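You operate a simulated robot arm through the tools that you are given. There is no shell and no other tool. Be economical: measure what you need, move in short steps, check, and stop when the job is done.

You are at the controls of a simulated two-armed robot. One attempt, no reset.

TASK
Vent the drum and pump the small jug up to its 0.2 L line.
Fine: vent before you pump; shut spout valve and vent after; spill nothing. Where these are worked on the way, their far stop is far enough and under half their travel is too little: spout valve.

The check looks at the end state, three seconds after you hand in, the way a careful person would. Anything else that was tipped, shoved, dropped, spilled or broken makes it a failure.

THE ROBOT
Two 7-joint arms with fingered hands on one trunk, on a base that drives. Base frame: it is fixed to the floor where the robot stands at the start and does not move with it; the origin is under the middle of the robot, x ahead of it, y to its left, z up. Lengths are in m, angles in rad, forces in N, time in s.
The left shoulder is at the start at [0.06, 0.166, 0.951], the right one opposite. With the tool pointing down near the work surface each hand reaches from about 0.34 to 0.56 m from the robot's upright axis, wherever it stands, measured 20 degrees to its own side. Places, roughly: pump lever [0.7, -0.1, 1.1]; spout valve [0.6, 0, 0.9]; steel mug [0.75, 1, 0.25]; vent knob [0.9, -0.2, 0.8]; yellow pallet [0.7, -0.1, 0.1]. Payload 5 kg a hand.
The TCP of each hand is the grasp point between the finger pads, 0.032 m short of the fingertips. In the tool frame z runs along the fingers and y along their closing line. Largest opening 0.16 m; the body of the gripper starts 0.089 m behind the TCP. The gripper is a hand of 3 fingers: y runs from the thumb to the fingers, the wrist lies at [0, 0, -0.267] in the tool frame, and closing takes about 1.5 s.
Orientation is told as [roll, pitch, yaw] about the base's x, y, z axes, in that order, counted from this pose: with the fingers straight down and closing along the base's y, the tool's x points along the base's -x, its y along +y and its z along -z.

THE INTERFACE
- The arms move only by the tool send_rows. It takes "left_deltas", "right_deltas" or both (then of equal length, played together; a hand with none holds still); each is text: rows parted by semicolons, each of 7 numbers parted by spaces: the turn, a rotation vector about the tool's x, y, z in rad, then the shift along the tool's x, y, z in m, then the finger opening in m, from 0 to 0.16. In form: wx wy wz dx dy dz grip; .... A call has 1 to 20 rows; each row shifts and turns the commanded pose from where the row before left it, along the tool's axes as they then stand. A row lasts 0.2 s, in which the tool goes at most 0.05 m and 0.15 rad; a call with a longer step from one row to the next is refused whole, and so is a gripper value outside its range. Where a pose cannot be reached the arm comes as near as it can. A force on the tool above 40 N (or 10 N above the force at the start of the call, whichever is more), or a blocked arm, ends the call early, and 0.2 s more pass. The fingers move at their own pace (about 0.045 m/s each) and stop on an object; they squeeze with about 28 N. The grip force told is the motor's: it shows also when the fingers shut on nothing. Time passes only in rows, and 0.2 s behind the last, so rows that do not move let the fingers close. It gives the time, the measured TCP pose, the force on the tool (base axes), the opening and the grip force at its end, in the units of the frame above (readings bear some noise), with the torque about the TCP (base axes, N m) and any sound that the robot's microphone picked up, and new pictures: "pictures" is both (left out), scene, wrist or none (wrist: the cameras of the hands that moved).
- Cameras (640 x 400 px; columns grow to the right, rows downward): "scene" is now at [0.0527, 0.0077, 1.6044]; the picture's right is [-0.08, -1.00, 0.00], its down [-0.70, 0.05, -0.71] and it looks along [0.71, -0.05, -0.71] (base axes); focal length 265 px, centre (320, 200). "left" rides on the left gripper at [-0.065, -0.004, -0.116] in its tool frame; the picture's right is [0.06, -1.00, 0.00], its down [0.87, 0.05, -0.49] and it looks along [0.49, 0.03, 0.87] (tool axes); focal length 261 px, centre (320, 200). "right" rides on the right gripper at [0.065, -0.004, -0.116] in its tool frame; the picture's right is [0.06, 1.00, 0.00], its down [-0.87, 0.05, -0.49] and it looks along [-0.49, 0.03, 0.87] (tool axes); focal length 261 px, centre (320, 200). There is no depth. A picture from a camera that has moved, and an enlarged one, comes with that camera's place and axes in the base frame and with its lens. The place of the scene camera against the robot may be out by one fixed shift of up to 0.018 m in any direction.
- move_column(by): slides the trunk up (or, below 0, down) by that many m; the arms and the scene camera ride with it, the base frame stays. It gives what a move gives, with no picture.
- drive_base(legs): drives the robot by 1 to 6 legs, each [ahead, turn to the left] in m and rad, along the robot's own axes; the way and the turn of a leg run together, so that a leg with both is an arc; at most 1.5 m and 3.142 rad a leg. The arms and the cameras ride along, it lands a little off, and it stops where it bumps. It gives what a move gives, and a new picture of the scene camera.
- set_grasp(shape, hand): the hand has 3 fingers and takes this shape, open, in about a second: jaw (thumb against the fingers, like two jaws); tri (thumb and two fingers); tip (a fingertip pinch); poke (one finger out to press); point (the index stretched); flat (the hand flat); cup (the hand cupped); fist (a fist). The gripper value then closes the fingers along that shape, each until it touches; the sizes above hold for jaw. It gives what a move gives, with no picture.
- head_to(pan, tilt): turns the head with the scene camera to pan (to the left, within 1.501 rad either way) and tilt (down, from -0.506 to 1.204), counted from straight ahead of the robot. It gives what a move gives, and a new picture of the scene camera.
- zoom(camera, box): a new picture of the part [left, top, right, bottom] of that camera's present view, enlarged. The clock stands still meanwhile.
- hand_in(): hands the job in; it is judged then, once.

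Go step by step. Nothing tells you exact positions but the pictures and the camera data: compare them with the known pose of the tool, close in by small moves and look again before you grip or let go. The budget is 120 turns and 260 pictures, counting those below and the enlarged ones. Unless the task says otherwise, let go and move clear before handing in, and close with one line.

The tools are called as name(argument=value, ...) on one line, values as JSON. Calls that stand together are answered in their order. send_rows: Moves the arms, as the interface text tells. Its arguments: {"type":"object","properties":{"left_deltas":{"type":"string"},"right_deltas":{"type":"string"},"pictures":{"type":"string","enum":["both","scene","wrist","none"]}},"required":[]} The other tools are called the same way: move_column (by) slides the trunk up or down; set_grasp (shape, hand) gives the hand a shape; drive_base (legs) drives the base; head_to (pan, tilt) turns the head that bears the scene camera; zoom (camera, box) takes an enlarged picture of a part of a camera's view; hand_in () hands the job in.

At the start:

```text
time: 0.0
left_tool_pos: [0.5382, 0.1754, 1.3418]
left_orientation: [-0.001, 0.001, 0.001]
left_ft_force: [-0.5, 0.3, 0.1]
left_ft_torque: [-0.01, 0.05, 0.0]
left_width: 0.1597
left_finger_force: 0.0
left_shape: jaw
right_tool_pos: [0.4416, -0.296, 1.324]
right_orientation: [0.002, -0.002, -0.001]
right_ft_force: [-0.7, -0.2, -0.5]
right_ft_torque: [0.01, 0.0, 0.0]
right_width: 0.1597
right_finger_force: 0.0
right_shape: jaw
trunk travel left (down, up): [-0.5, 0.09]
robot x, y, heading: [-0.0021, -0.0014, 0.001]
head pan, tilt: [-0.075, 0.785]
```

scene: 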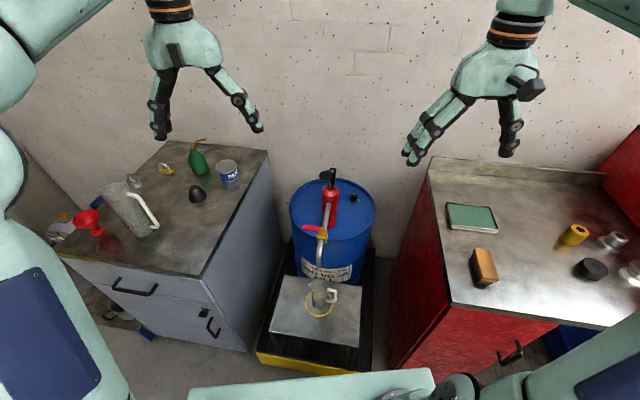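
right: 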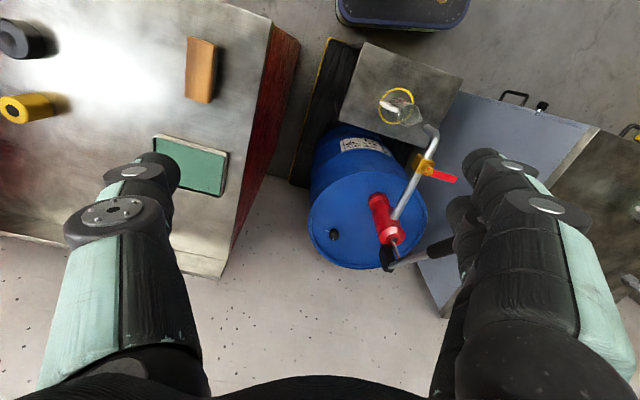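
left: 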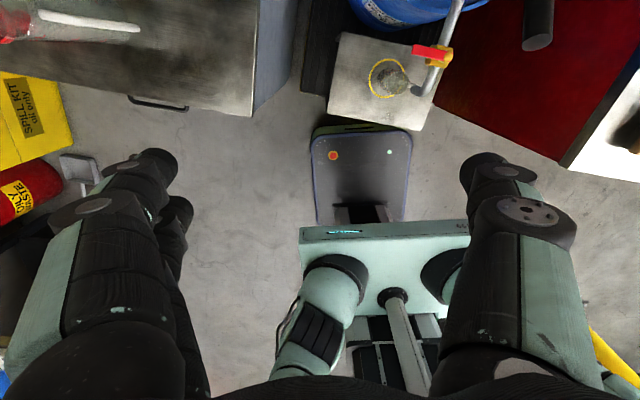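

I see a blue drum with a red hand pump, a spout with a red-handled valve, a small jug standing on a stand in a yellow ring, and a dark vent knob on the drum lid. I'll look closer first.

zoom(camera="scene", box=[250, 150, 410, 250])

zoom(camera="scene", box=[260, 240, 380, 330])

zoom(camera="right", box=[300, 60, 480, 280])

```text
4.00 times, centred on (330, 200) of scene
camera zoom: at [0.0527, 0.0077, 1.6044], right [-0.08, -1.0, 0.0], down [-0.7, 0.05, -0.71], along [0.71, -0.05, -0.71], focal length 1060 px, centre (280, 200)
```

zoom: 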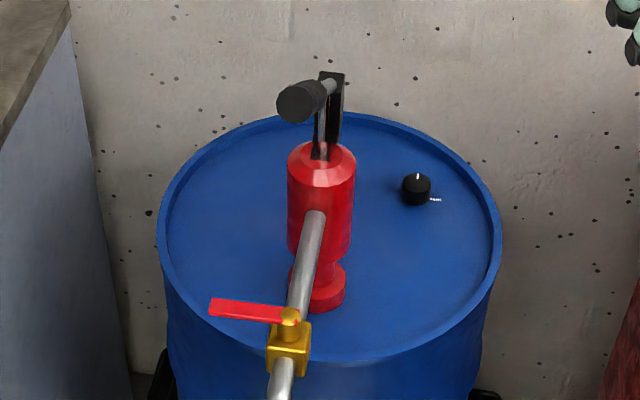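

```text
4.44 times, centred on (320, 285) of scene
camera zoom: at [0.0527, 0.0077, 1.6044], right [-0.08, -1.0, 0.0], down [-0.7, 0.05, -0.71], along [0.71, -0.05, -0.71], focal length 1178 px, centre (320, -178)
```

zoom: 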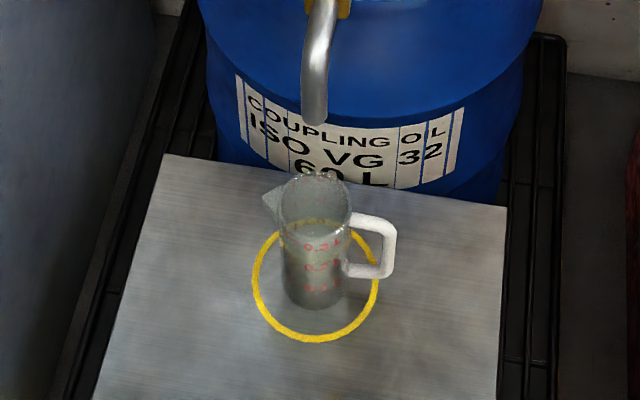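

```text
1.82 times, centred on (390, 170) of right
camera zoom: at [0.3774, -0.2994, 1.4397], right [-0.06, 1.0, 0.0], down [0.87, 0.05, 0.49], along [0.49, 0.03, -0.87], focal length 474 px, centre (193, 254)
```

zoom: 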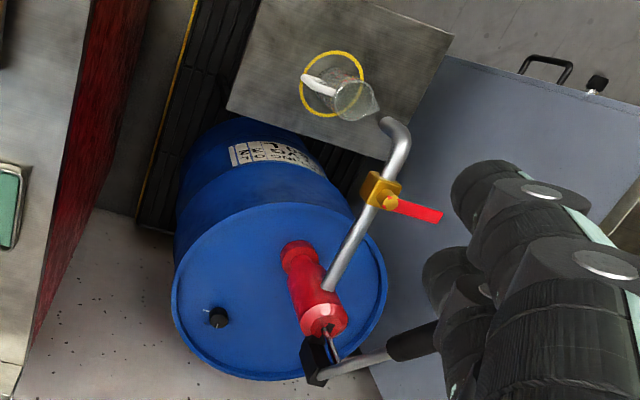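

The spout looks to be straight above the jug, the valve handle lies across the pipe (shut), and the vent knob is around [0.93, -0.22, 0.71]. I'll look at the knob marks, the jug scale and the gap between my base and the pallet.

zoom(camera="scene", box=[335, 184, 375, 209])

zoom(camera="scene", box=[300, 270, 348, 320])

head_to(pan=-0.075, tilt=1.2)

```text
16.00 times, centred on (355, 196) of scene
camera zoom: at [0.0527, 0.0077, 1.6044], right [-0.08, -1.0, 0.0], down [-0.7, 0.05, -0.71], along [0.71, -0.05, -0.71], focal length 4241 px, centre (-240, 256)
```

zoom: 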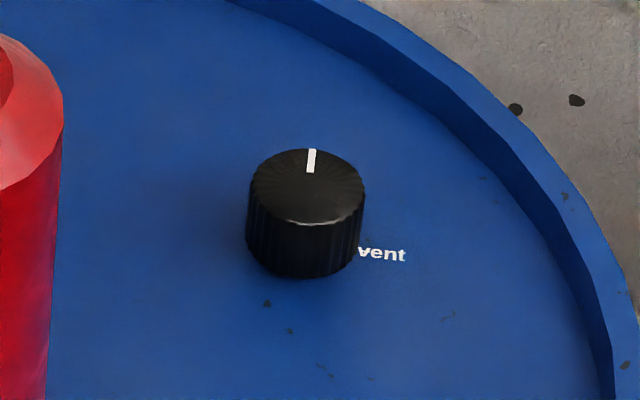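

```text
8.00 times, centred on (324, 295) of scene
camera zoom: at [0.0527, 0.0077, 1.6044], right [-0.08, -1.0, 0.0], down [-0.7, 0.05, -0.71], along [0.71, -0.05, -0.71], focal length 2120 px, centre (288, -560)
```

zoom: 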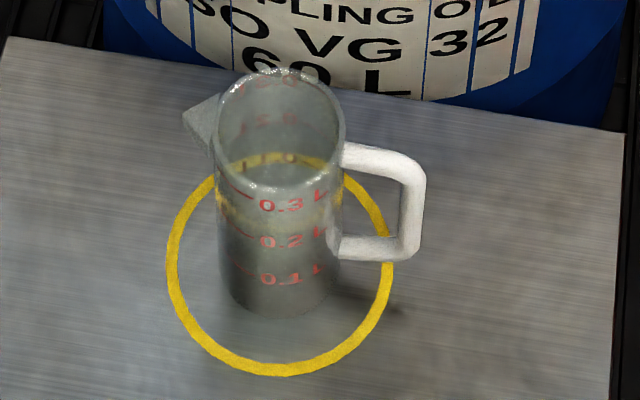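

```text
time: 0.9
left_tool_pos: [0.5382, 0.1756, 1.3407]
left_orientation: [0.0, 0.0, 0.0]
left_ft_force: [-0.6, -0.5, 0.6]
left_ft_torque: [0.01, -0.02, 0.0]
left_width: 0.1598
left_finger_force: 0.1
left_shape: jaw
right_tool_pos: [0.4429, -0.2951, 1.3243]
right_orientation: [0.002, -0.002, 0.0]
right_ft_force: [-0.4, 0.2, -0.4]
right_ft_torque: [-0.01, -0.01, -0.01]
right_width: 0.1598
right_finger_force: 0.0
right_shape: jaw
trunk travel left (down, up): [-0.5, 0.09]
robot x, y, heading: [-0.0028, 0.0039, 0.001]
head pan, tilt: [-0.075, 1.201]
camera scene: at [0.0274, 0.0096, 1.5755], right [-0.07, -1.0, 0.0], down [-0.93, 0.07, -0.36], along [0.36, -0.03, -0.93], focal length 265 px, centre (320, 200)
```

scene: 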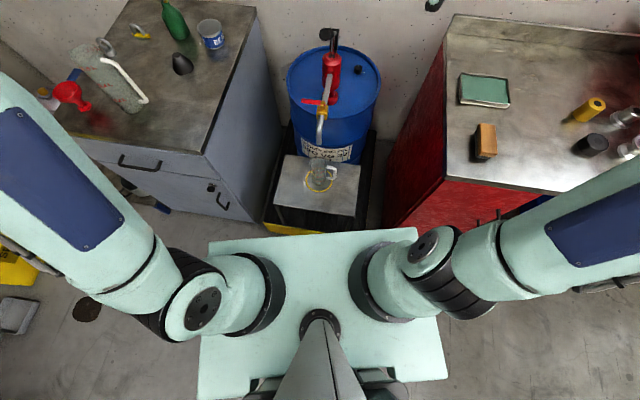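

The knob's mark points straight away from me, and the jug looks empty. I'll check the gap between base and pallet through the left camera before edging forward.

zoom(camera="left", box=[290, 20, 450, 230])

zoom(camera="scene", box=[240, 140, 390, 245])

```text
1.90 times, centred on (370, 125) of left
camera zoom: at [0.6033, 0.1708, 1.4558], right [-0.06, -1.0, 0.0], down [-0.87, 0.05, 0.49], along [-0.49, 0.03, -0.87], focal length 496 px, centre (225, 343)
```

zoom: 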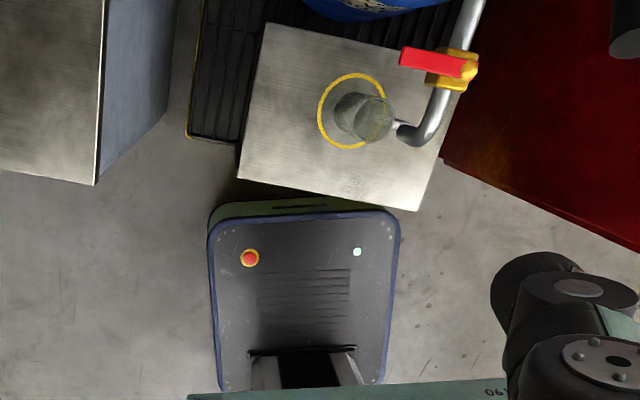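

```text
3.81 times, centred on (315, 192) of scene
camera zoom: at [0.0274, 0.0096, 1.5755], right [-0.07, -1.0, 0.0], down [-0.93, 0.07, -0.36], along [0.36, -0.03, -0.93], focal length 1010 px, centre (339, 229)
```

zoom: 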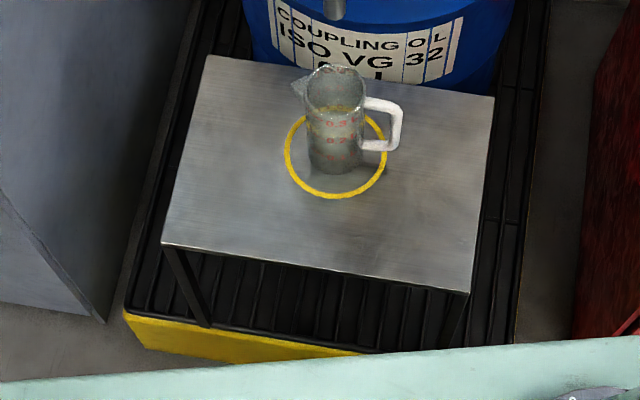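

The base has only a few centimetres before the pallet, so I stay where I stand. I bring the right hand forward and above the vent knob, then look through its wrist camera.

send_rows(right_deltas="0 0 0 -0.034 0.004 0.022 0.08; 0 0 0 -0.034 0.004 0.022 0.08; 0 0 0 -0.034 0.004 0.022 0.08; 0 0 0 -0.034 0.004 0.022 0.08; 0 0 0 -0.034 0.004 0.022 0.08; 0 0 0 -0.034 0.004 0.022 0.08; 0 0 0 -0.034 0.004 0.022 0.08; 0 0 0 -0.034 0.004 0.022 0.08; 0 0 0 -0.034 0.004 0.022 0.08; 0 0 0 -0.034 0.004 0.022 0.08", pictures="both")

head_to(pan=-0.15, tilt=0.7)

```text
time: 3.1
left_tool_pos: [0.5413, 0.1755, 1.3393]
left_orientation: [0.0, 0.003, 0.002]
left_ft_force: [1.1, 1.1, -0.9]
left_ft_torque: [-0.09, 0.14, -0.02]
left_width: 0.1598
left_finger_force: 0.1
left_shape: jaw
right_tool_pos: [0.7728, -0.2516, 1.1081]
right_orientation: [0.0, 0.002, 0.002]
right_ft_force: [0.9, -2.2, 5.2]
right_ft_torque: [0.14, 0.08, 0.0]
right_width: 0.0805
right_finger_force: 0.0
right_shape: jaw
right hand out of reach, approached as far as the arm can: row 10
trunk travel left (down, up): [-0.5, 0.09]
robot x, y, heading: [0.0003, -0.0056, -0.002]
head pan, tilt: [-0.075, 1.201]
camera scene: at [0.0305, 0.0107, 1.5755], right [-0.07, -1.0, 0.0], down [-0.93, 0.07, -0.36], along [0.36, -0.03, -0.93], focal length 265 px, centre (320, 200)
camera right: at [0.7085, -0.2552, 1.2245], right [-0.06, 1.0, 0.0], down [0.87, 0.06, 0.49], along [0.49, 0.03, -0.87], focal length 261 px, centre (320, 200)
```

scene: 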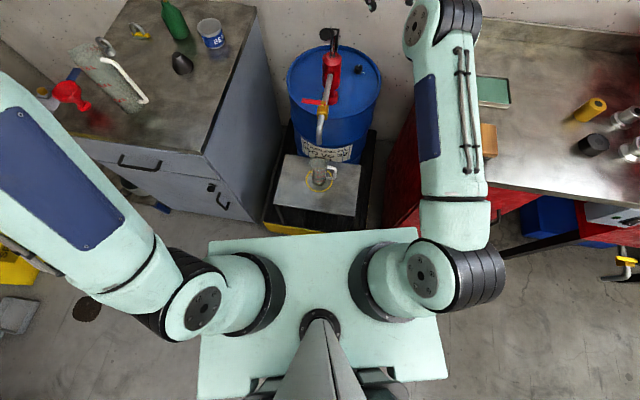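
right: 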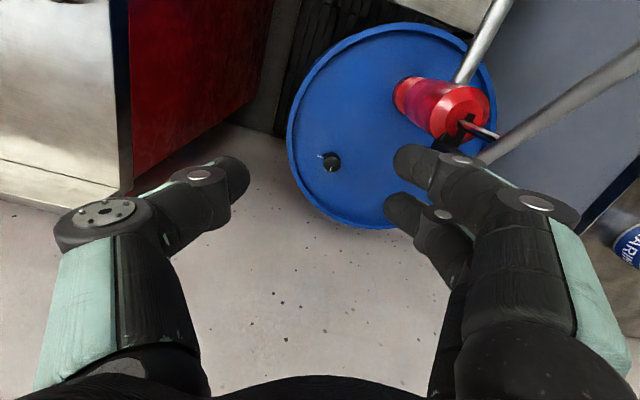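

```text
time: 4.0
left_tool_pos: [0.5373, 0.1748, 1.3403]
left_orientation: [-0.001, 0.001, 0.0]
left_ft_force: [-0.6, -0.2, 0.0]
left_ft_torque: [-0.02, -0.01, 0.01]
left_width: 0.16
left_finger_force: 0.2
left_shape: jaw
right_tool_pos: [0.7695, -0.2526, 1.1081]
right_orientation: [0.002, 0.007, -0.001]
right_ft_force: [-0.7, -0.1, 0.7]
right_ft_torque: [0.01, -0.02, -0.05]
right_width: 0.0801
right_finger_force: 0.1
right_shape: jaw
trunk travel left (down, up): [-0.5, 0.09]
robot x, y, heading: [-0.0002, 0.002, -0.002]
head pan, tilt: [-0.15, 0.7]
camera scene: at [0.0554, 0.0012, 1.6114], right [-0.15, -0.99, 0.0], down [-0.64, 0.1, -0.76], along [0.76, -0.11, -0.64], focal length 265 px, centre (320, 200)
```

scene: 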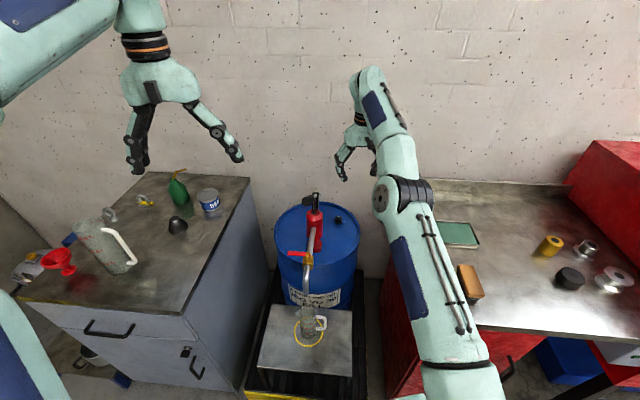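

The arm's reach ends just short of a straight-down grip, so I tilt the fingers about 20° forward and lower the hand to above the knob, now taken to be at [0.885, -0.225, 0.77].

send_rows(right_deltas="0 -0.117 0 0 0 0 0.08; 0 -0.117 0 0 0 0 0.08; 0 -0.116 0 0 0 0 0.08; 0 0 0 -0.008 0.0056 0.0365 0.08; 0 0 0 -0.008 0.0056 0.0365 0.08; 0 0 0 -0.008 0.0056 0.0365 0.08; 0 0 0 -0.008 0.0056 0.0365 0.08; 0 0 0 -0.008 0.0056 0.0365 0.08; 0 0 0 0 0 0 0.08", pictures="both")

```text
time: 6.0
left_tool_pos: [0.5374, 0.1742, 1.3418]
left_orientation: [-0.001, 0.0, 0.001]
left_ft_force: [-0.6, -0.2, 0.0]
left_ft_torque: [-0.01, 0.0, 0.0]
left_width: 0.1604
left_finger_force: 0.1
left_shape: jaw
right_tool_pos: [0.8987, -0.1975, 0.9953]
right_orientation: [0.003, -0.352, -0.003]
right_ft_force: [0.4, -0.4, 0.0]
right_ft_torque: [0.02, -0.04, -0.03]
right_width: 0.0802
right_finger_force: 0.0
right_shape: jaw
right hand out of reach, approached as far as the arm can: row 1, 2, 3, 4, 5, 6, 7, 8
trunk travel left (down, up): [-0.5, 0.09]
robot x, y, heading: [-0.0014, -0.0018, -0.005]
head pan, tilt: [-0.15, 0.7]
camera scene: at [0.0557, 0.0011, 1.6114], right [-0.15, -0.99, 0.0], down [-0.64, 0.1, -0.76], along [0.76, -0.11, -0.64], focal length 265 px, centre (320, 200)
camera right: at [0.7984, -0.2014, 1.0806], right [-0.06, 1.0, -0.02], down [0.65, 0.05, 0.76], along [0.76, 0.03, -0.65], focal length 261 px, centre (320, 200)
```

scene: 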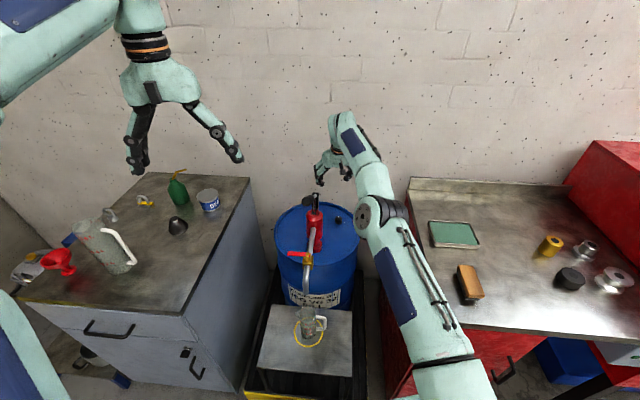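
right: 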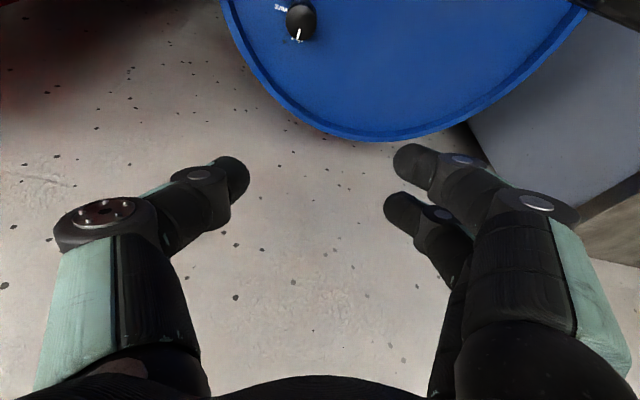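

The knob shows at the top of the wrist picture, so the hand is a bit too far forward and left. I correct that and go lower.

send_rows(right_deltas="0 0 0 0.0131 -0.0069 0.0258 0.08; 0 0 0 0.0131 -0.0069 0.0258 0.08; 0 0 0 0.0131 -0.0069 0.0258 0.08; 0 0 0 0 0 0 0.08", pictures="both")

```text
time: 7.0
left_tool_pos: [0.5374, 0.1774, 1.3409]
left_orientation: [-0.001, 0.0, -0.001]
left_ft_force: [-0.2, 0.6, 0.0]
left_ft_torque: [-0.05, 0.02, 0.0]
left_width: 0.16
left_finger_force: 0.0
left_shape: jaw
right_tool_pos: [0.8896, -0.2151, 0.9062]
right_orientation: [0.004, -0.351, -0.004]
right_ft_force: [-0.1, -0.4, -1.0]
right_ft_torque: [-0.03, 0.05, 0.01]
right_width: 0.0803
right_finger_force: 0.0
right_shape: jaw
trunk travel left (down, up): [-0.5, 0.09]
robot x, y, heading: [0.0005, -0.0028, 0.004]
head pan, tilt: [-0.15, 0.7]
camera scene: at [0.0554, 0.0014, 1.6115], right [-0.15, -0.99, 0.0], down [-0.64, 0.1, -0.77], along [0.76, -0.11, -0.64], focal length 265 px, centre (320, 200)
camera right: at [0.7889, -0.2188, 0.9933], right [-0.06, 1.0, -0.02], down [0.65, 0.05, 0.76], along [0.76, 0.03, -0.65], focal length 261 px, centre (320, 200)
```

scene: 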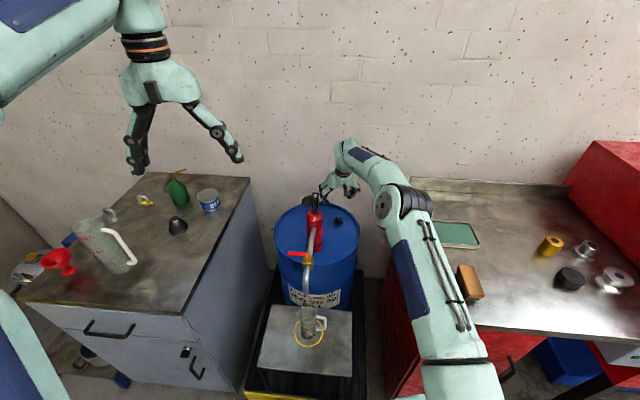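
right: 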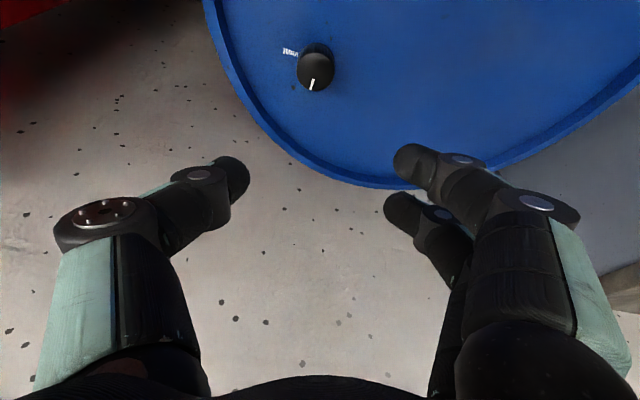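

Knob top now taken to be at about [0.875, -0.222, 0.78]. I close in a little more and measure again.

send_rows(right_deltas="0 0 0 0.0165 -0.0035 0.0238 0.08; 0 0 0 0.0165 -0.0035 0.0238 0.08; 0 0 0 0 0 0 0.08", pictures="wrist")

zoom(camera="scene", box=[270, 130, 398, 210])

```text
time: 7.8
left_tool_pos: [0.5372, 0.1742, 1.3406]
left_orientation: [0.0, 0.0, -0.001]
left_ft_force: [-0.2, -0.1, -0.3]
left_ft_torque: [0.01, 0.02, 0.0]
left_width: 0.1598
left_finger_force: 0.0
left_shape: jaw
right_tool_pos: [0.8754, -0.2231, 0.852]
right_orientation: [0.004, -0.349, -0.003]
right_ft_force: [-0.4, -0.1, -0.4]
right_ft_torque: [0.0, 0.02, 0.04]
right_width: 0.0801
right_finger_force: 0.0
right_shape: jaw
trunk travel left (down, up): [-0.5, 0.09]
robot x, y, heading: [0.0023, -0.003, -0.001]
head pan, tilt: [-0.15, 0.7]
camera right: at [0.7739, -0.227, 0.9381], right [-0.06, 1.0, -0.02], down [0.65, 0.05, 0.76], along [0.76, 0.03, -0.65], focal length 261 px, centre (320, 200)
```

right: 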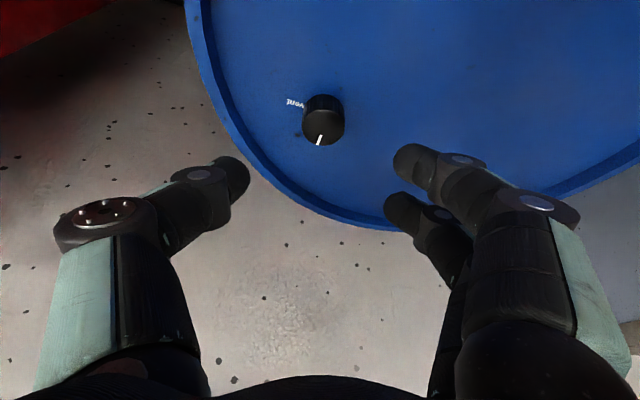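

```text
5.00 times, centred on (334, 170) of scene
camera zoom: at [0.0555, 0.0013, 1.6115], right [-0.15, -0.99, 0.0], down [-0.64, 0.1, -0.76], along [0.76, -0.11, -0.64], focal length 1325 px, centre (250, 350)
```

zoom: 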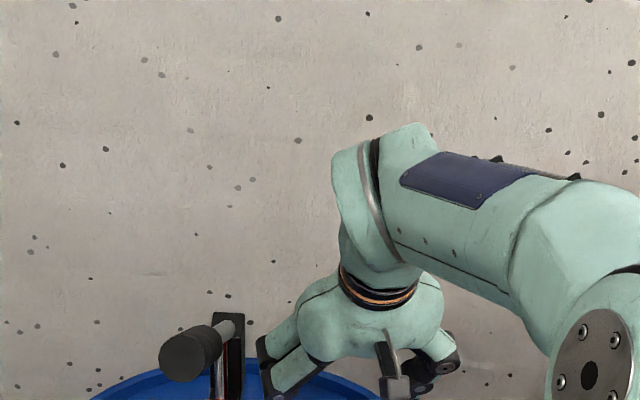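

Knob top is now taken as about [0.89, -0.221, 0.76], some 35 mm across. I go down 5 cm so that the fingertips stand round it just above the lid, and look.

send_rows(right_deltas="0 0 0 0.0076 0.0005 0.0238 0.08; 0 0 0 0.0076 0.0005 0.0238 0.08; 0 0 0 0 0 0 0.08", pictures="wrist")

zoom(camera="scene", box=[270, 160, 398, 240])

```text
time: 8.6
left_tool_pos: [0.5392, 0.176, 1.3421]
left_orientation: [0.0, -0.001, 0.0]
left_ft_force: [-0.6, 0.2, -0.4]
left_ft_torque: [0.03, 0.03, -0.02]
left_width: 0.1599
left_finger_force: 0.0
left_shape: jaw
right_tool_pos: [0.8782, -0.2195, 0.8013]
right_orientation: [0.001, -0.353, -0.001]
right_ft_force: [-0.2, 0.7, 0.0]
right_ft_torque: [0.0, 0.01, 0.0]
right_width: 0.08
right_finger_force: 0.1
right_shape: jaw
trunk travel left (down, up): [-0.5, 0.09]
robot x, y, heading: [-0.0029, -0.0032, -0.004]
head pan, tilt: [-0.15, 0.7]
camera right: at [0.776, -0.2247, 0.8888], right [-0.06, 1.0, -0.02], down [0.65, 0.05, 0.76], along [0.76, 0.03, -0.65], focal length 261 px, centre (320, 200)
```

right: 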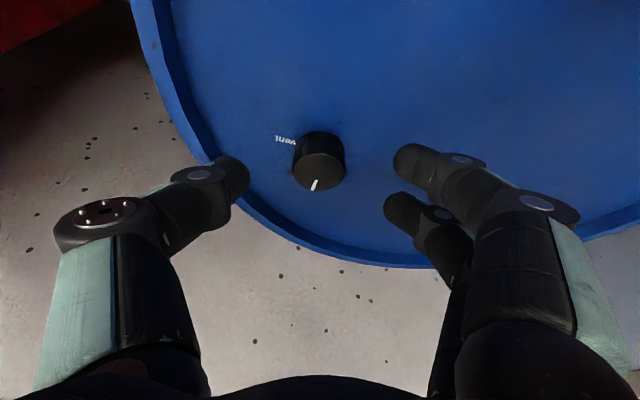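

```text
5.00 times, centred on (334, 200) of scene
camera zoom: at [0.0555, 0.0012, 1.6115], right [-0.15, -0.99, 0.0], down [-0.64, 0.1, -0.76], along [0.76, -0.11, -0.64], focal length 1325 px, centre (250, 200)
```

zoom: 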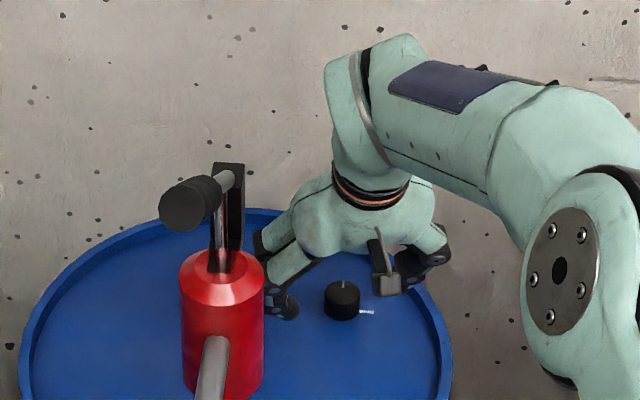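

The knob sits centred between the fingers, about 1 cm under the tips. I go down 2.6 cm and then close on it.

send_rows(right_deltas="0 0 0 0.003 -0.0005 0.0127 0.08; 0 0 0 0.003 -0.0005 0.0127 0.08; 0 0 0 0 0 0 0.08", pictures="wrist")

```text
time: 9.4
left_tool_pos: [0.5361, 0.1737, 1.3421]
left_orientation: [0.0, 0.0, -0.001]
left_ft_force: [0.3, 0.3, 0.6]
left_ft_torque: [0.02, 0.02, -0.01]
left_width: 0.1599
left_finger_force: 0.0
left_shape: jaw
right_tool_pos: [0.8861, -0.2203, 0.7904]
right_orientation: [0.008, -0.372, -0.005]
right_ft_force: [-1.7, 0.0, 22.4]
right_ft_torque: [1.2, 0.27, 0.09]
right_width: 0.0799
right_finger_force: 0.0
right_shape: jaw
trunk travel left (down, up): [-0.5, 0.09]
robot x, y, heading: [-0.0013, 0.0013, 0.002]
head pan, tilt: [-0.15, 0.7]
stopped in row 3 (right hand): the force on the tool passed its limit at 43 N (the readings are from after the stop); the commanded pose is now the measured one
camera right: at [0.7838, -0.2239, 0.874], right [-0.05, 1.0, -0.02], down [0.63, 0.05, 0.77], along [0.77, 0.03, -0.63], focal length 261 px, centre (320, 200)
```

right: 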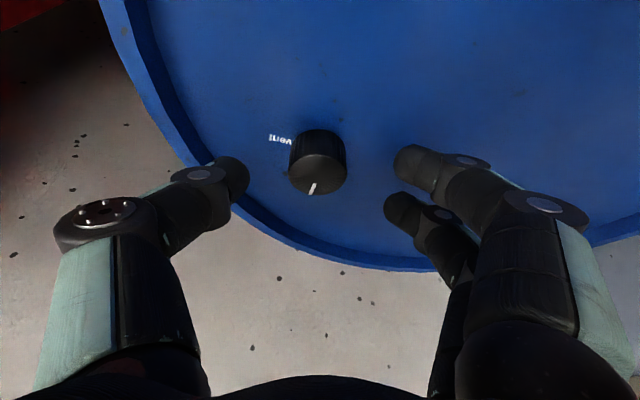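

The tips touched the lid (torque says the left-hand finger pair), so they already stand around the knob. I lift a few millimetres and close the fingers on the knob.

send_rows(right_deltas="0 0 0 -0.001 0 -0.003 0.08; 0 0 0 0 0 0 0.05; 0 0 0 0 0 0 0.03; 0 0 0 0 0 0 0.01; 0 0 0 0 0 0 0.01; 0 0 0 0 0 0 0.01; 0 0 0 0 0 0 0.01", pictures="wrist")

zoom(camera="scene", box=[290, 180, 386, 240])

```text
time: 10.7
left_tool_pos: [0.5382, 0.1739, 1.3404]
left_orientation: [-0.001, 0.0, -0.003]
left_ft_force: [0.4, 0.6, -0.6]
left_ft_torque: [0.0, 0.08, 0.01]
left_width: 0.1596
left_finger_force: 0.1
left_shape: jaw
right_tool_pos: [0.8858, -0.2204, 0.7931]
right_orientation: [0.007, -0.373, -0.01]
right_ft_force: [-6.4, 0.3, 12.8]
right_ft_torque: [0.25, 0.25, 0.01]
right_width: 0.0145
right_finger_force: 0.0
right_shape: jaw
trunk travel left (down, up): [-0.5, 0.09]
robot x, y, heading: [-0.0002, 0.0033, 0.005]
head pan, tilt: [-0.15, 0.7]
stopped in row 6 (right hand): the force on the tool passed its limit at 44 N (the readings are from after the stop); the commanded pose is now the measured one
camera right: at [0.7838, -0.2252, 0.8772], right [-0.05, 1.0, -0.01], down [0.63, 0.04, 0.77], along [0.77, 0.03, -0.63], focal length 261 px, centre (320, 200)
```

right: 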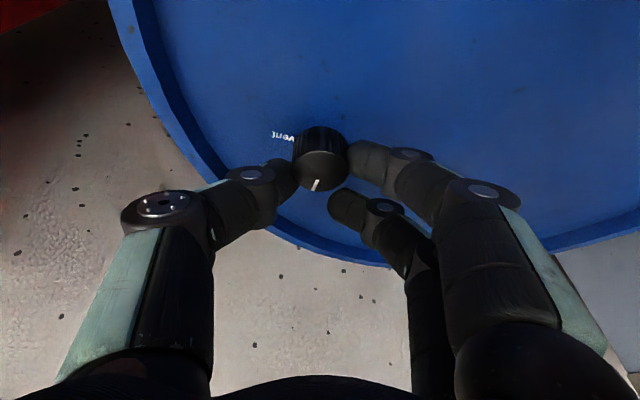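

```text
6.67 times, centred on (338, 210) of scene
camera zoom: at [0.0544, 0.0011, 1.611], right [-0.15, -0.99, 0.0], down [-0.64, 0.1, -0.77], along [0.76, -0.11, -0.64], focal length 1767 px, centre (200, 133)
```

zoom: 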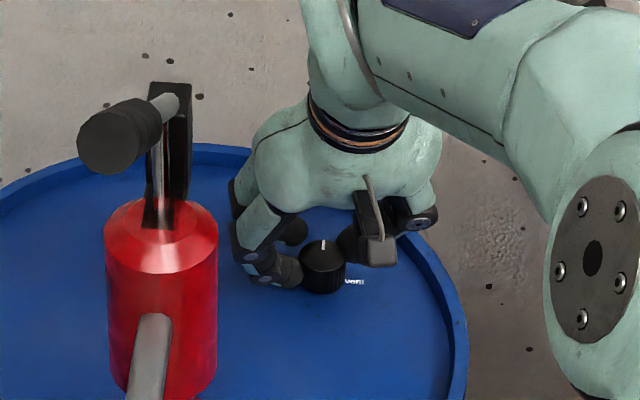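

The fingers closed too far back: the knob sits about 1.5 cm nearer to me than the fingertip centre. I'll open, lift, make the tool more upright and recentre.

send_rows(right_deltas="0 0 0 0 0 -0.01 0.06; 0 0 0 0 0 -0.02 0.06; 0 0.125 0 0 0 0 0.06; 0 0.125 0 0 0 0 0.06; 0 0 0 0 0 0 0.06; 0 0 0 0 0 0 0.06", pictures="wrist")

zoom(camera="scene", box=[290, 180, 386, 240])

```text
time: 12.1
left_tool_pos: [0.5377, 0.1751, 1.3416]
left_orientation: [0.0, 0.0, -0.002]
left_ft_force: [-0.5, -0.5, 0.2]
left_ft_torque: [0.03, -0.01, 0.01]
left_width: 0.1599
left_finger_force: 0.0
left_shape: jaw
right_tool_pos: [0.8502, -0.2084, 0.8234]
right_orientation: [0.009, -0.121, -0.007]
right_ft_force: [0.0, -0.6, 0.0]
right_ft_torque: [0.01, 0.0, 0.01]
right_width: 0.0597
right_finger_force: 0.1
right_shape: jaw
right hand out of reach, approached as far as the arm can: row 4
trunk travel left (down, up): [-0.5, 0.09]
robot x, y, heading: [-0.0038, 0.0033, -0.001]
head pan, tilt: [-0.15, 0.7]
camera right: at [0.7718, -0.2131, 0.9311], right [-0.06, 1.0, 0.0], down [0.8, 0.05, 0.59], along [0.59, 0.03, -0.81], focal length 261 px, centre (320, 200)
```

right: 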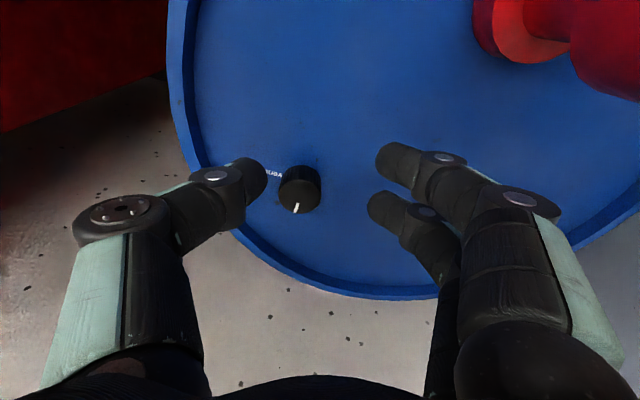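

```text
6.67 times, centred on (338, 210) of scene
camera zoom: at [0.0553, 0.0014, 1.6114], right [-0.15, -0.99, 0.0], down [-0.64, 0.1, -0.76], along [0.76, -0.11, -0.64], focal length 1767 px, centre (200, 133)
```

zoom: 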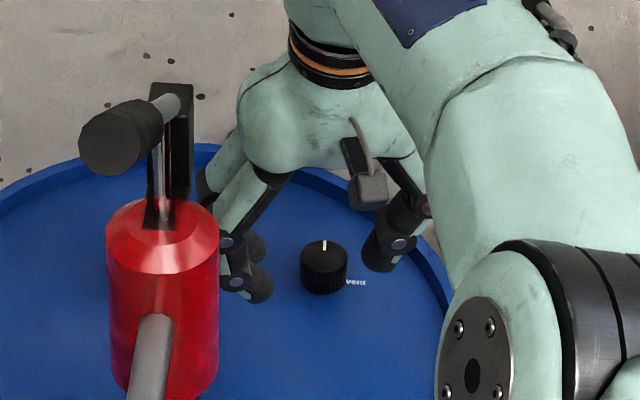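

The upright pose is at the edge of reach, so I lift the hand a little and edge the base forward 4 cm, which still leaves room before the pallet.

send_rows(right_deltas="0 0 0 0.02 -0.01 -0.03 0.06; 0 0 0 0 0 0 0.06", pictures="none")

drive_base(legs=[[0.04, 0]])

zoom(camera="left", box=[290, 20, 450, 230])

zoom(camera="right", box=[0, 0, 640, 400])

```text
time: 12.7
left_tool_pos: [0.5394, 0.175, 1.3411]
left_orientation: [0.0, 0.003, 0.0]
left_ft_force: [-0.1, -0.2, 0.3]
left_ft_torque: [-0.02, 0.01, -0.04]
left_width: 0.1597
left_finger_force: 0.0
left_shape: jaw
right_tool_pos: [0.827, -0.2179, 0.8511]
right_orientation: [0.007, -0.118, -0.008]
right_ft_force: [-1.2, 0.2, -0.6]
right_ft_torque: [0.02, 0.01, 0.01]
right_width: 0.0598
right_finger_force: 0.0
right_shape: jaw
trunk travel left (down, up): [-0.5, 0.09]
robot x, y, heading: [-0.0001, 0.0033, 0.0]
head pan, tilt: [-0.15, 0.7]
```

```text
time: 13.6
left_tool_pos: [0.5808, 0.1742, 1.3388]
left_orientation: [0.002, -0.001, -0.002]
left_ft_force: [-0.1, -0.5, -0.4]
left_ft_torque: [0.01, 0.04, 0.02]
left_width: 0.1601
left_finger_force: 0.0
left_shape: jaw
right_tool_pos: [0.8665, -0.2179, 0.8499]
right_orientation: [0.006, -0.116, -0.007]
right_ft_force: [0.2, -0.8, -0.3]
right_ft_torque: [-0.01, 0.06, -0.01]
right_width: 0.0597
right_finger_force: 0.0
right_shape: jaw
trunk travel left (down, up): [-0.5, 0.09]
robot x, y, heading: [0.0374, 0.0011, -0.004]
head pan, tilt: [-0.15, 0.7]
camera scene: at [0.098, 0.0012, 1.6112], right [-0.15, -0.99, 0.0], down [-0.64, 0.1, -0.76], along [0.76, -0.11, -0.65], focal length 265 px, centre (320, 200)
```

scene: 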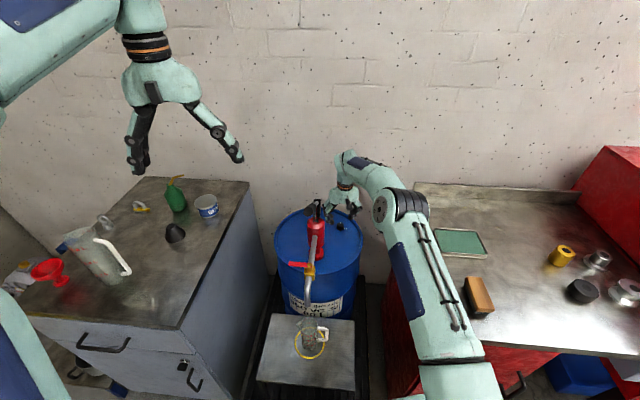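

```text
1.90 times, centred on (370, 125) of left
camera zoom: at [0.6457, 0.1699, 1.4543], right [-0.06, -1.0, 0.0], down [-0.87, 0.06, 0.49], along [-0.49, 0.03, -0.87], focal length 496 px, centre (225, 343)
```

zoom: 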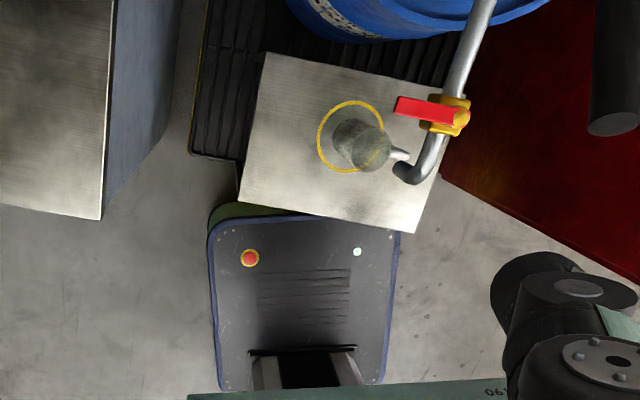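

```text
1.00 times, centred on (320, 200) of right (not enlarged: the box is as wide or as high as the picture)
camera zoom: at [0.7895, -0.2218, 0.9571], right [-0.06, 1.0, 0.0], down [0.81, 0.05, 0.59], along [0.59, 0.03, -0.81], focal length 261 px, centre (320, 200)
```

zoom: 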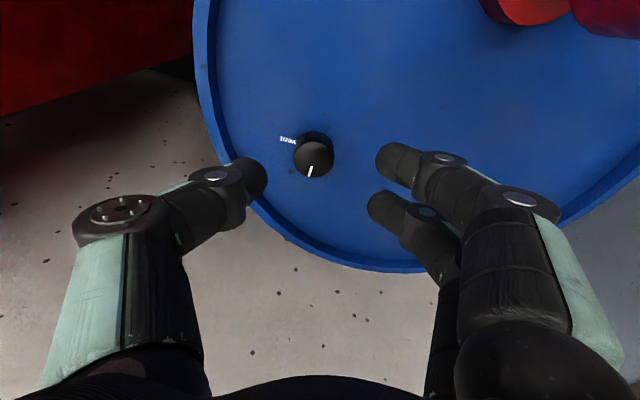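

Reach is better and the knob axis reads [0.882, -0.223]. I go down with the tips round it and keep just off the lid.

send_rows(right_deltas="0 0 0 -0.0015 -0.002 0.0195 0.06; 0 0 0 -0.0015 -0.002 0.0195 0.06; 0 0 0 -0.0015 -0.001 0.0185 0.06; 0 0 0 0 0 0 0.06", pictures="wrist")

zoom(camera="scene", box=[290, 190, 386, 250])

```text
time: 14.6
left_tool_pos: [0.5766, 0.1731, 1.3407]
left_orientation: [0.0, 0.0, -0.002]
left_ft_force: [0.0, -0.2, 0.0]
left_ft_torque: [0.03, 0.0, -0.01]
left_width: 0.16
left_finger_force: 0.2
left_shape: jaw
right_tool_pos: [0.8761, -0.2231, 0.7957]
right_orientation: [0.008, -0.118, -0.007]
right_ft_force: [-0.3, 0.4, 0.6]
right_ft_torque: [0.0, -0.01, -0.03]
right_width: 0.0596
right_finger_force: 0.0
right_shape: jaw
trunk travel left (down, up): [-0.5, 0.09]
robot x, y, heading: [0.041, -0.0023, 0.0]
head pan, tilt: [-0.15, 0.7]
camera right: at [0.7985, -0.2266, 0.9023], right [-0.06, 1.0, 0.0], down [0.81, 0.05, 0.59], along [0.59, 0.03, -0.81], focal length 261 px, centre (320, 200)
```

right: 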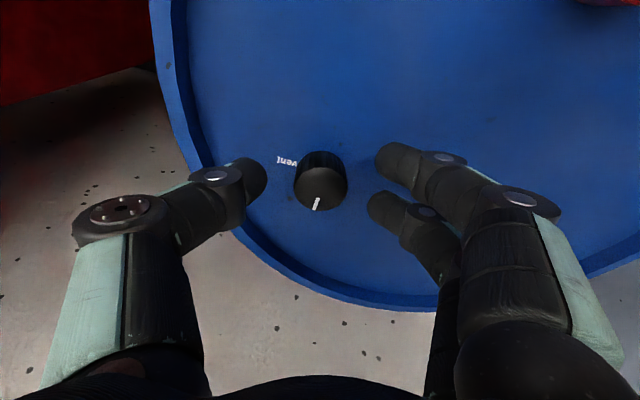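

```text
6.67 times, centred on (338, 220) of scene
camera zoom: at [0.095, 0.0013, 1.6115], right [-0.15, -0.99, 0.0], down [-0.64, 0.1, -0.77], along [0.76, -0.11, -0.64], focal length 1767 px, centre (200, 67)
```

zoom: 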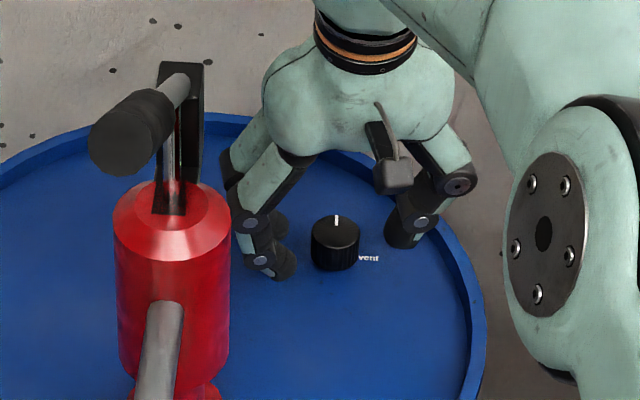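

Good alignment: the knob lies in the middle between thumb and fingers. I close gently.

send_rows(right_deltas="0 0 0 0 0 0.002 0.04; 0 0 0 0 0 0 0.02; 0 0 0 0 0 0 0.015; 0 0 0 0 0 0 0.015; 0 0 0 0 0 0 0.015", pictures="wrist")

zoom(camera="scene", box=[290, 190, 386, 250])

```text
time: 15.8
left_tool_pos: [0.5787, 0.1745, 1.3415]
left_orientation: [-0.001, 0.0, -0.002]
left_ft_force: [0.1, -0.2, -0.1]
left_ft_torque: [0.02, 0.0, -0.01]
left_width: 0.16
left_finger_force: 0.1
left_shape: jaw
right_tool_pos: [0.877, -0.222, 0.7931]
right_orientation: [0.008, -0.116, -0.007]
right_ft_force: [-2.4, -0.6, -2.7]
right_ft_torque: [0.0, 0.05, -0.02]
right_width: 0.0201
right_finger_force: 28.0
right_shape: jaw
trunk travel left (down, up): [-0.5, 0.09]
robot x, y, heading: [0.0386, 0.0021, 0.001]
head pan, tilt: [-0.15, 0.7]
camera right: at [0.7989, -0.2266, 0.8996], right [-0.06, 1.0, 0.0], down [0.81, 0.05, 0.59], along [0.59, 0.03, -0.81], focal length 261 px, centre (320, 200)
```

right: 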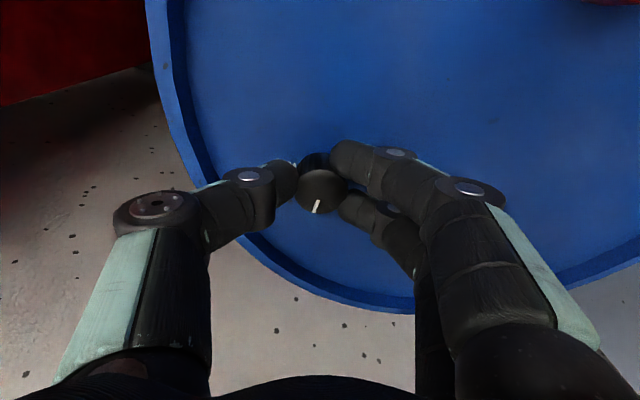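

```text
6.67 times, centred on (338, 220) of scene
camera zoom: at [0.0955, 0.0011, 1.6114], right [-0.15, -0.99, 0.0], down [-0.64, 0.1, -0.76], along [0.76, -0.11, -0.64], focal length 1767 px, centre (200, 67)
```

zoom: 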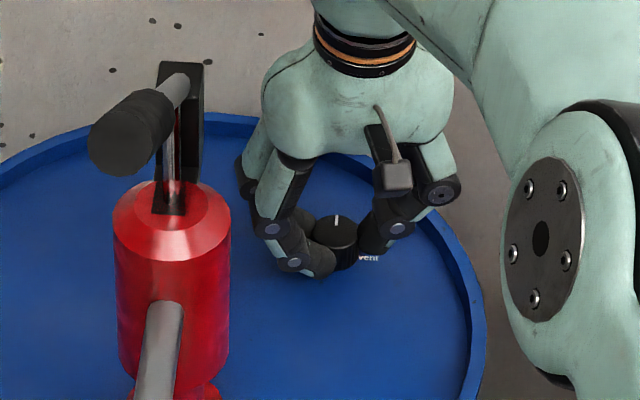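

The knob is held firmly (28 N). I try a counter-clockwise turn, seen from above, of about 0.36 rad and watch the torque and the mark.

send_rows(right_deltas="-0.014 0 -0.119 0 0 0 0.015; -0.014 0 -0.119 0 0 0 0.015; -0.014 0 -0.119 0 0 0 0.015; 0 0 0 0 0 0 0.015", pictures="wrist")

zoom(camera="scene", box=[310, 200, 374, 240])

```text
time: 16.8
left_tool_pos: [0.5761, 0.1723, 1.3419]
left_orientation: [0.002, -0.001, 0.0]
left_ft_force: [0.2, 0.1, 0.7]
left_ft_torque: [0.01, 0.05, 0.02]
left_width: 0.1598
left_finger_force: 0.1
left_shape: jaw
right_tool_pos: [0.8749, -0.2253, 0.7938]
right_orientation: [0.006, -0.117, 0.352]
right_ft_force: [-18.1, -11.7, -1.9]
right_ft_torque: [-0.21, 0.41, -0.82]
right_width: 0.0186
right_finger_force: 27.8
right_shape: jaw
trunk travel left (down, up): [-0.5, 0.09]
robot x, y, heading: [0.0379, 0.0007, -0.005]
head pan, tilt: [-0.15, 0.7]
camera right: at [0.8037, -0.2561, 0.8997], right [-0.4, 0.92, 0.0], down [0.74, 0.33, 0.59], along [0.54, 0.24, -0.81], focal length 261 px, centre (320, 200)
```

right: 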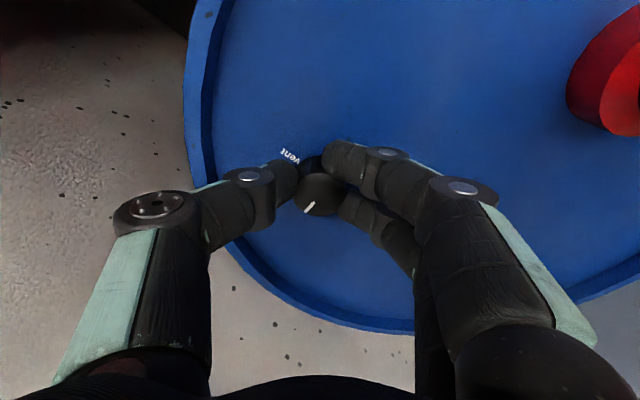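

```text
10.00 times, centred on (342, 220) of scene
camera zoom: at [0.0938, -0.0001, 1.6115], right [-0.15, -0.99, 0.0], down [-0.64, 0.1, -0.77], along [0.76, -0.12, -0.64], focal length 2650 px, centre (100, 0)
```

zoom: 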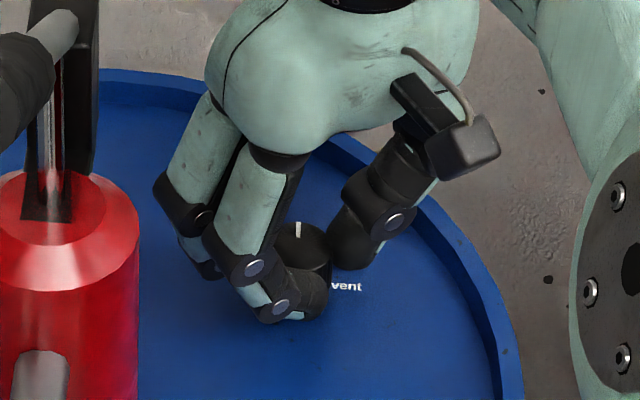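

The torque went to -0.8 N m and the mark barely followed, so that looks like a stop. I turn the other way and compare.

send_rows(right_deltas="0.014 0 0.119 0 0 0 0.015; 0.014 0 0.119 0 0 0 0.015; 0.014 0 0.119 0 0 0 0.015; 0.014 0 0.119 0 0 0 0.015; 0.014 0 0.119 0 0 0 0.015; 0.014 0 0.119 0 0 0 0.015; 0 0 0 0 0 0 0.015", pictures="wrist")

zoom(camera="scene", box=[310, 200, 374, 240])

```text
time: 18.4
left_tool_pos: [0.5767, 0.1746, 1.3409]
left_orientation: [0.0, 0.0, 0.0]
left_ft_force: [-0.2, -0.8, 0.4]
left_ft_torque: [0.0, -0.02, -0.01]
left_width: 0.1601
left_finger_force: 0.0
left_shape: jaw
right_tool_pos: [0.8748, -0.2197, 0.7927]
right_orientation: [0.008, -0.108, -0.368]
right_ft_force: [-30.9, 9.7, -6.9]
right_ft_torque: [0.3, 0.74, -0.02]
right_width: 0.0186
right_finger_force: 27.8
right_shape: jaw
trunk travel left (down, up): [-0.5, 0.09]
robot x, y, heading: [0.0393, -0.0011, -0.002]
head pan, tilt: [-0.15, 0.7]
camera right: at [0.8016, -0.1955, 0.9006], right [0.3, 0.95, 0.0], down [0.77, -0.25, 0.58], along [0.56, -0.17, -0.81], focal length 261 px, centre (320, 200)
```

right: 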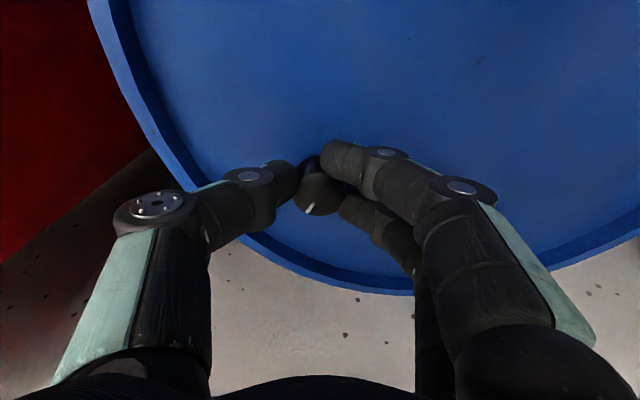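

```text
10.00 times, centred on (342, 220) of scene
camera zoom: at [0.0938, 0.0019, 1.6114], right [-0.15, -0.99, 0.0], down [-0.64, 0.09, -0.77], along [0.76, -0.11, -0.64], focal length 2650 px, centre (100, 0)
```

zoom: 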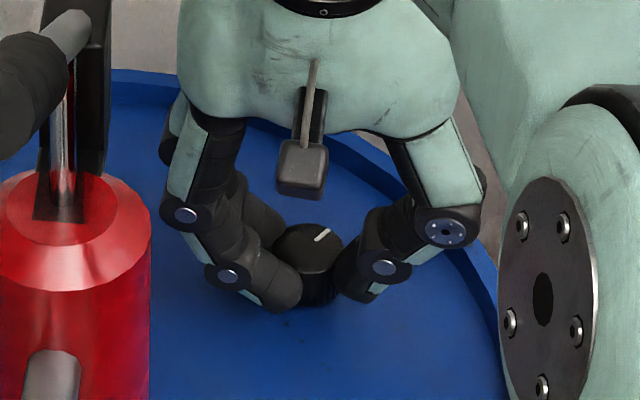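

Clockwise it turns freely with the hand. I keep turning clockwise, easing the sideways push a little.

send_rows(right_deltas="0.014 0 0.119 0.003 0 0 0.015; 0.014 0 0.119 0 0 0 0.015; 0.014 0 0.119 0 0 0 0.015; 0.014 0 0.119 0 0 0 0.015; 0.014 0 0.119 0 0 0 0.015; 0 0 0 0 0 0 0.015", pictures="wrist")

zoom(camera="scene", box=[310, 200, 374, 240])

```text
time: 19.8
left_tool_pos: [0.5771, 0.1768, 1.3395]
left_orientation: [-0.003, 0.001, -0.001]
left_ft_force: [0.5, 0.6, -0.1]
left_ft_torque: [-0.01, 0.03, -0.03]
left_width: 0.1599
left_finger_force: 0.0
left_shape: jaw
right_tool_pos: [0.8748, -0.2166, 0.7933]
right_orientation: [0.007, -0.109, -0.964]
right_ft_force: [-2.4, 30.7, -8.1]
right_ft_torque: [1.07, 0.01, 0.25]
right_width: 0.0177
right_finger_force: 27.9
right_shape: jaw
trunk travel left (down, up): [-0.5, 0.09]
robot x, y, heading: [0.0426, -0.0009, 0.006]
head pan, tilt: [-0.15, 0.7]
camera right: at [0.8272, -0.1559, 0.9012], right [0.79, 0.62, 0.0], down [0.5, -0.64, 0.58], along [0.36, -0.46, -0.81], focal length 261 px, centre (320, 200)
```

right: 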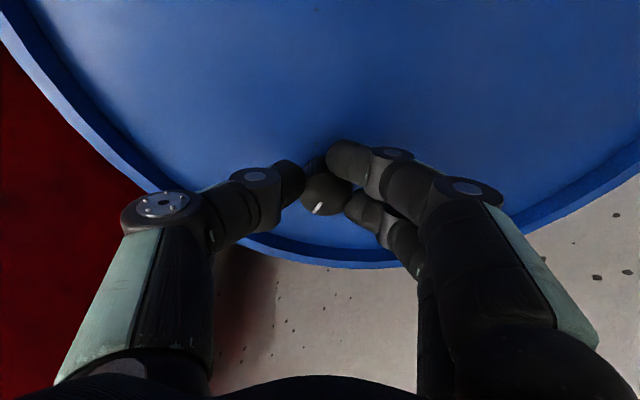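

```text
10.00 times, centred on (342, 220) of scene
camera zoom: at [0.0959, 0.004, 1.6115], right [-0.15, -0.99, 0.0], down [-0.64, 0.09, -0.76], along [0.76, -0.11, -0.64], focal length 2650 px, centre (100, 0)
```

zoom: 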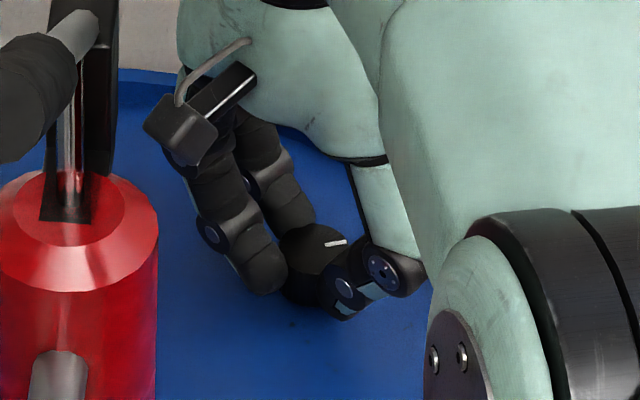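

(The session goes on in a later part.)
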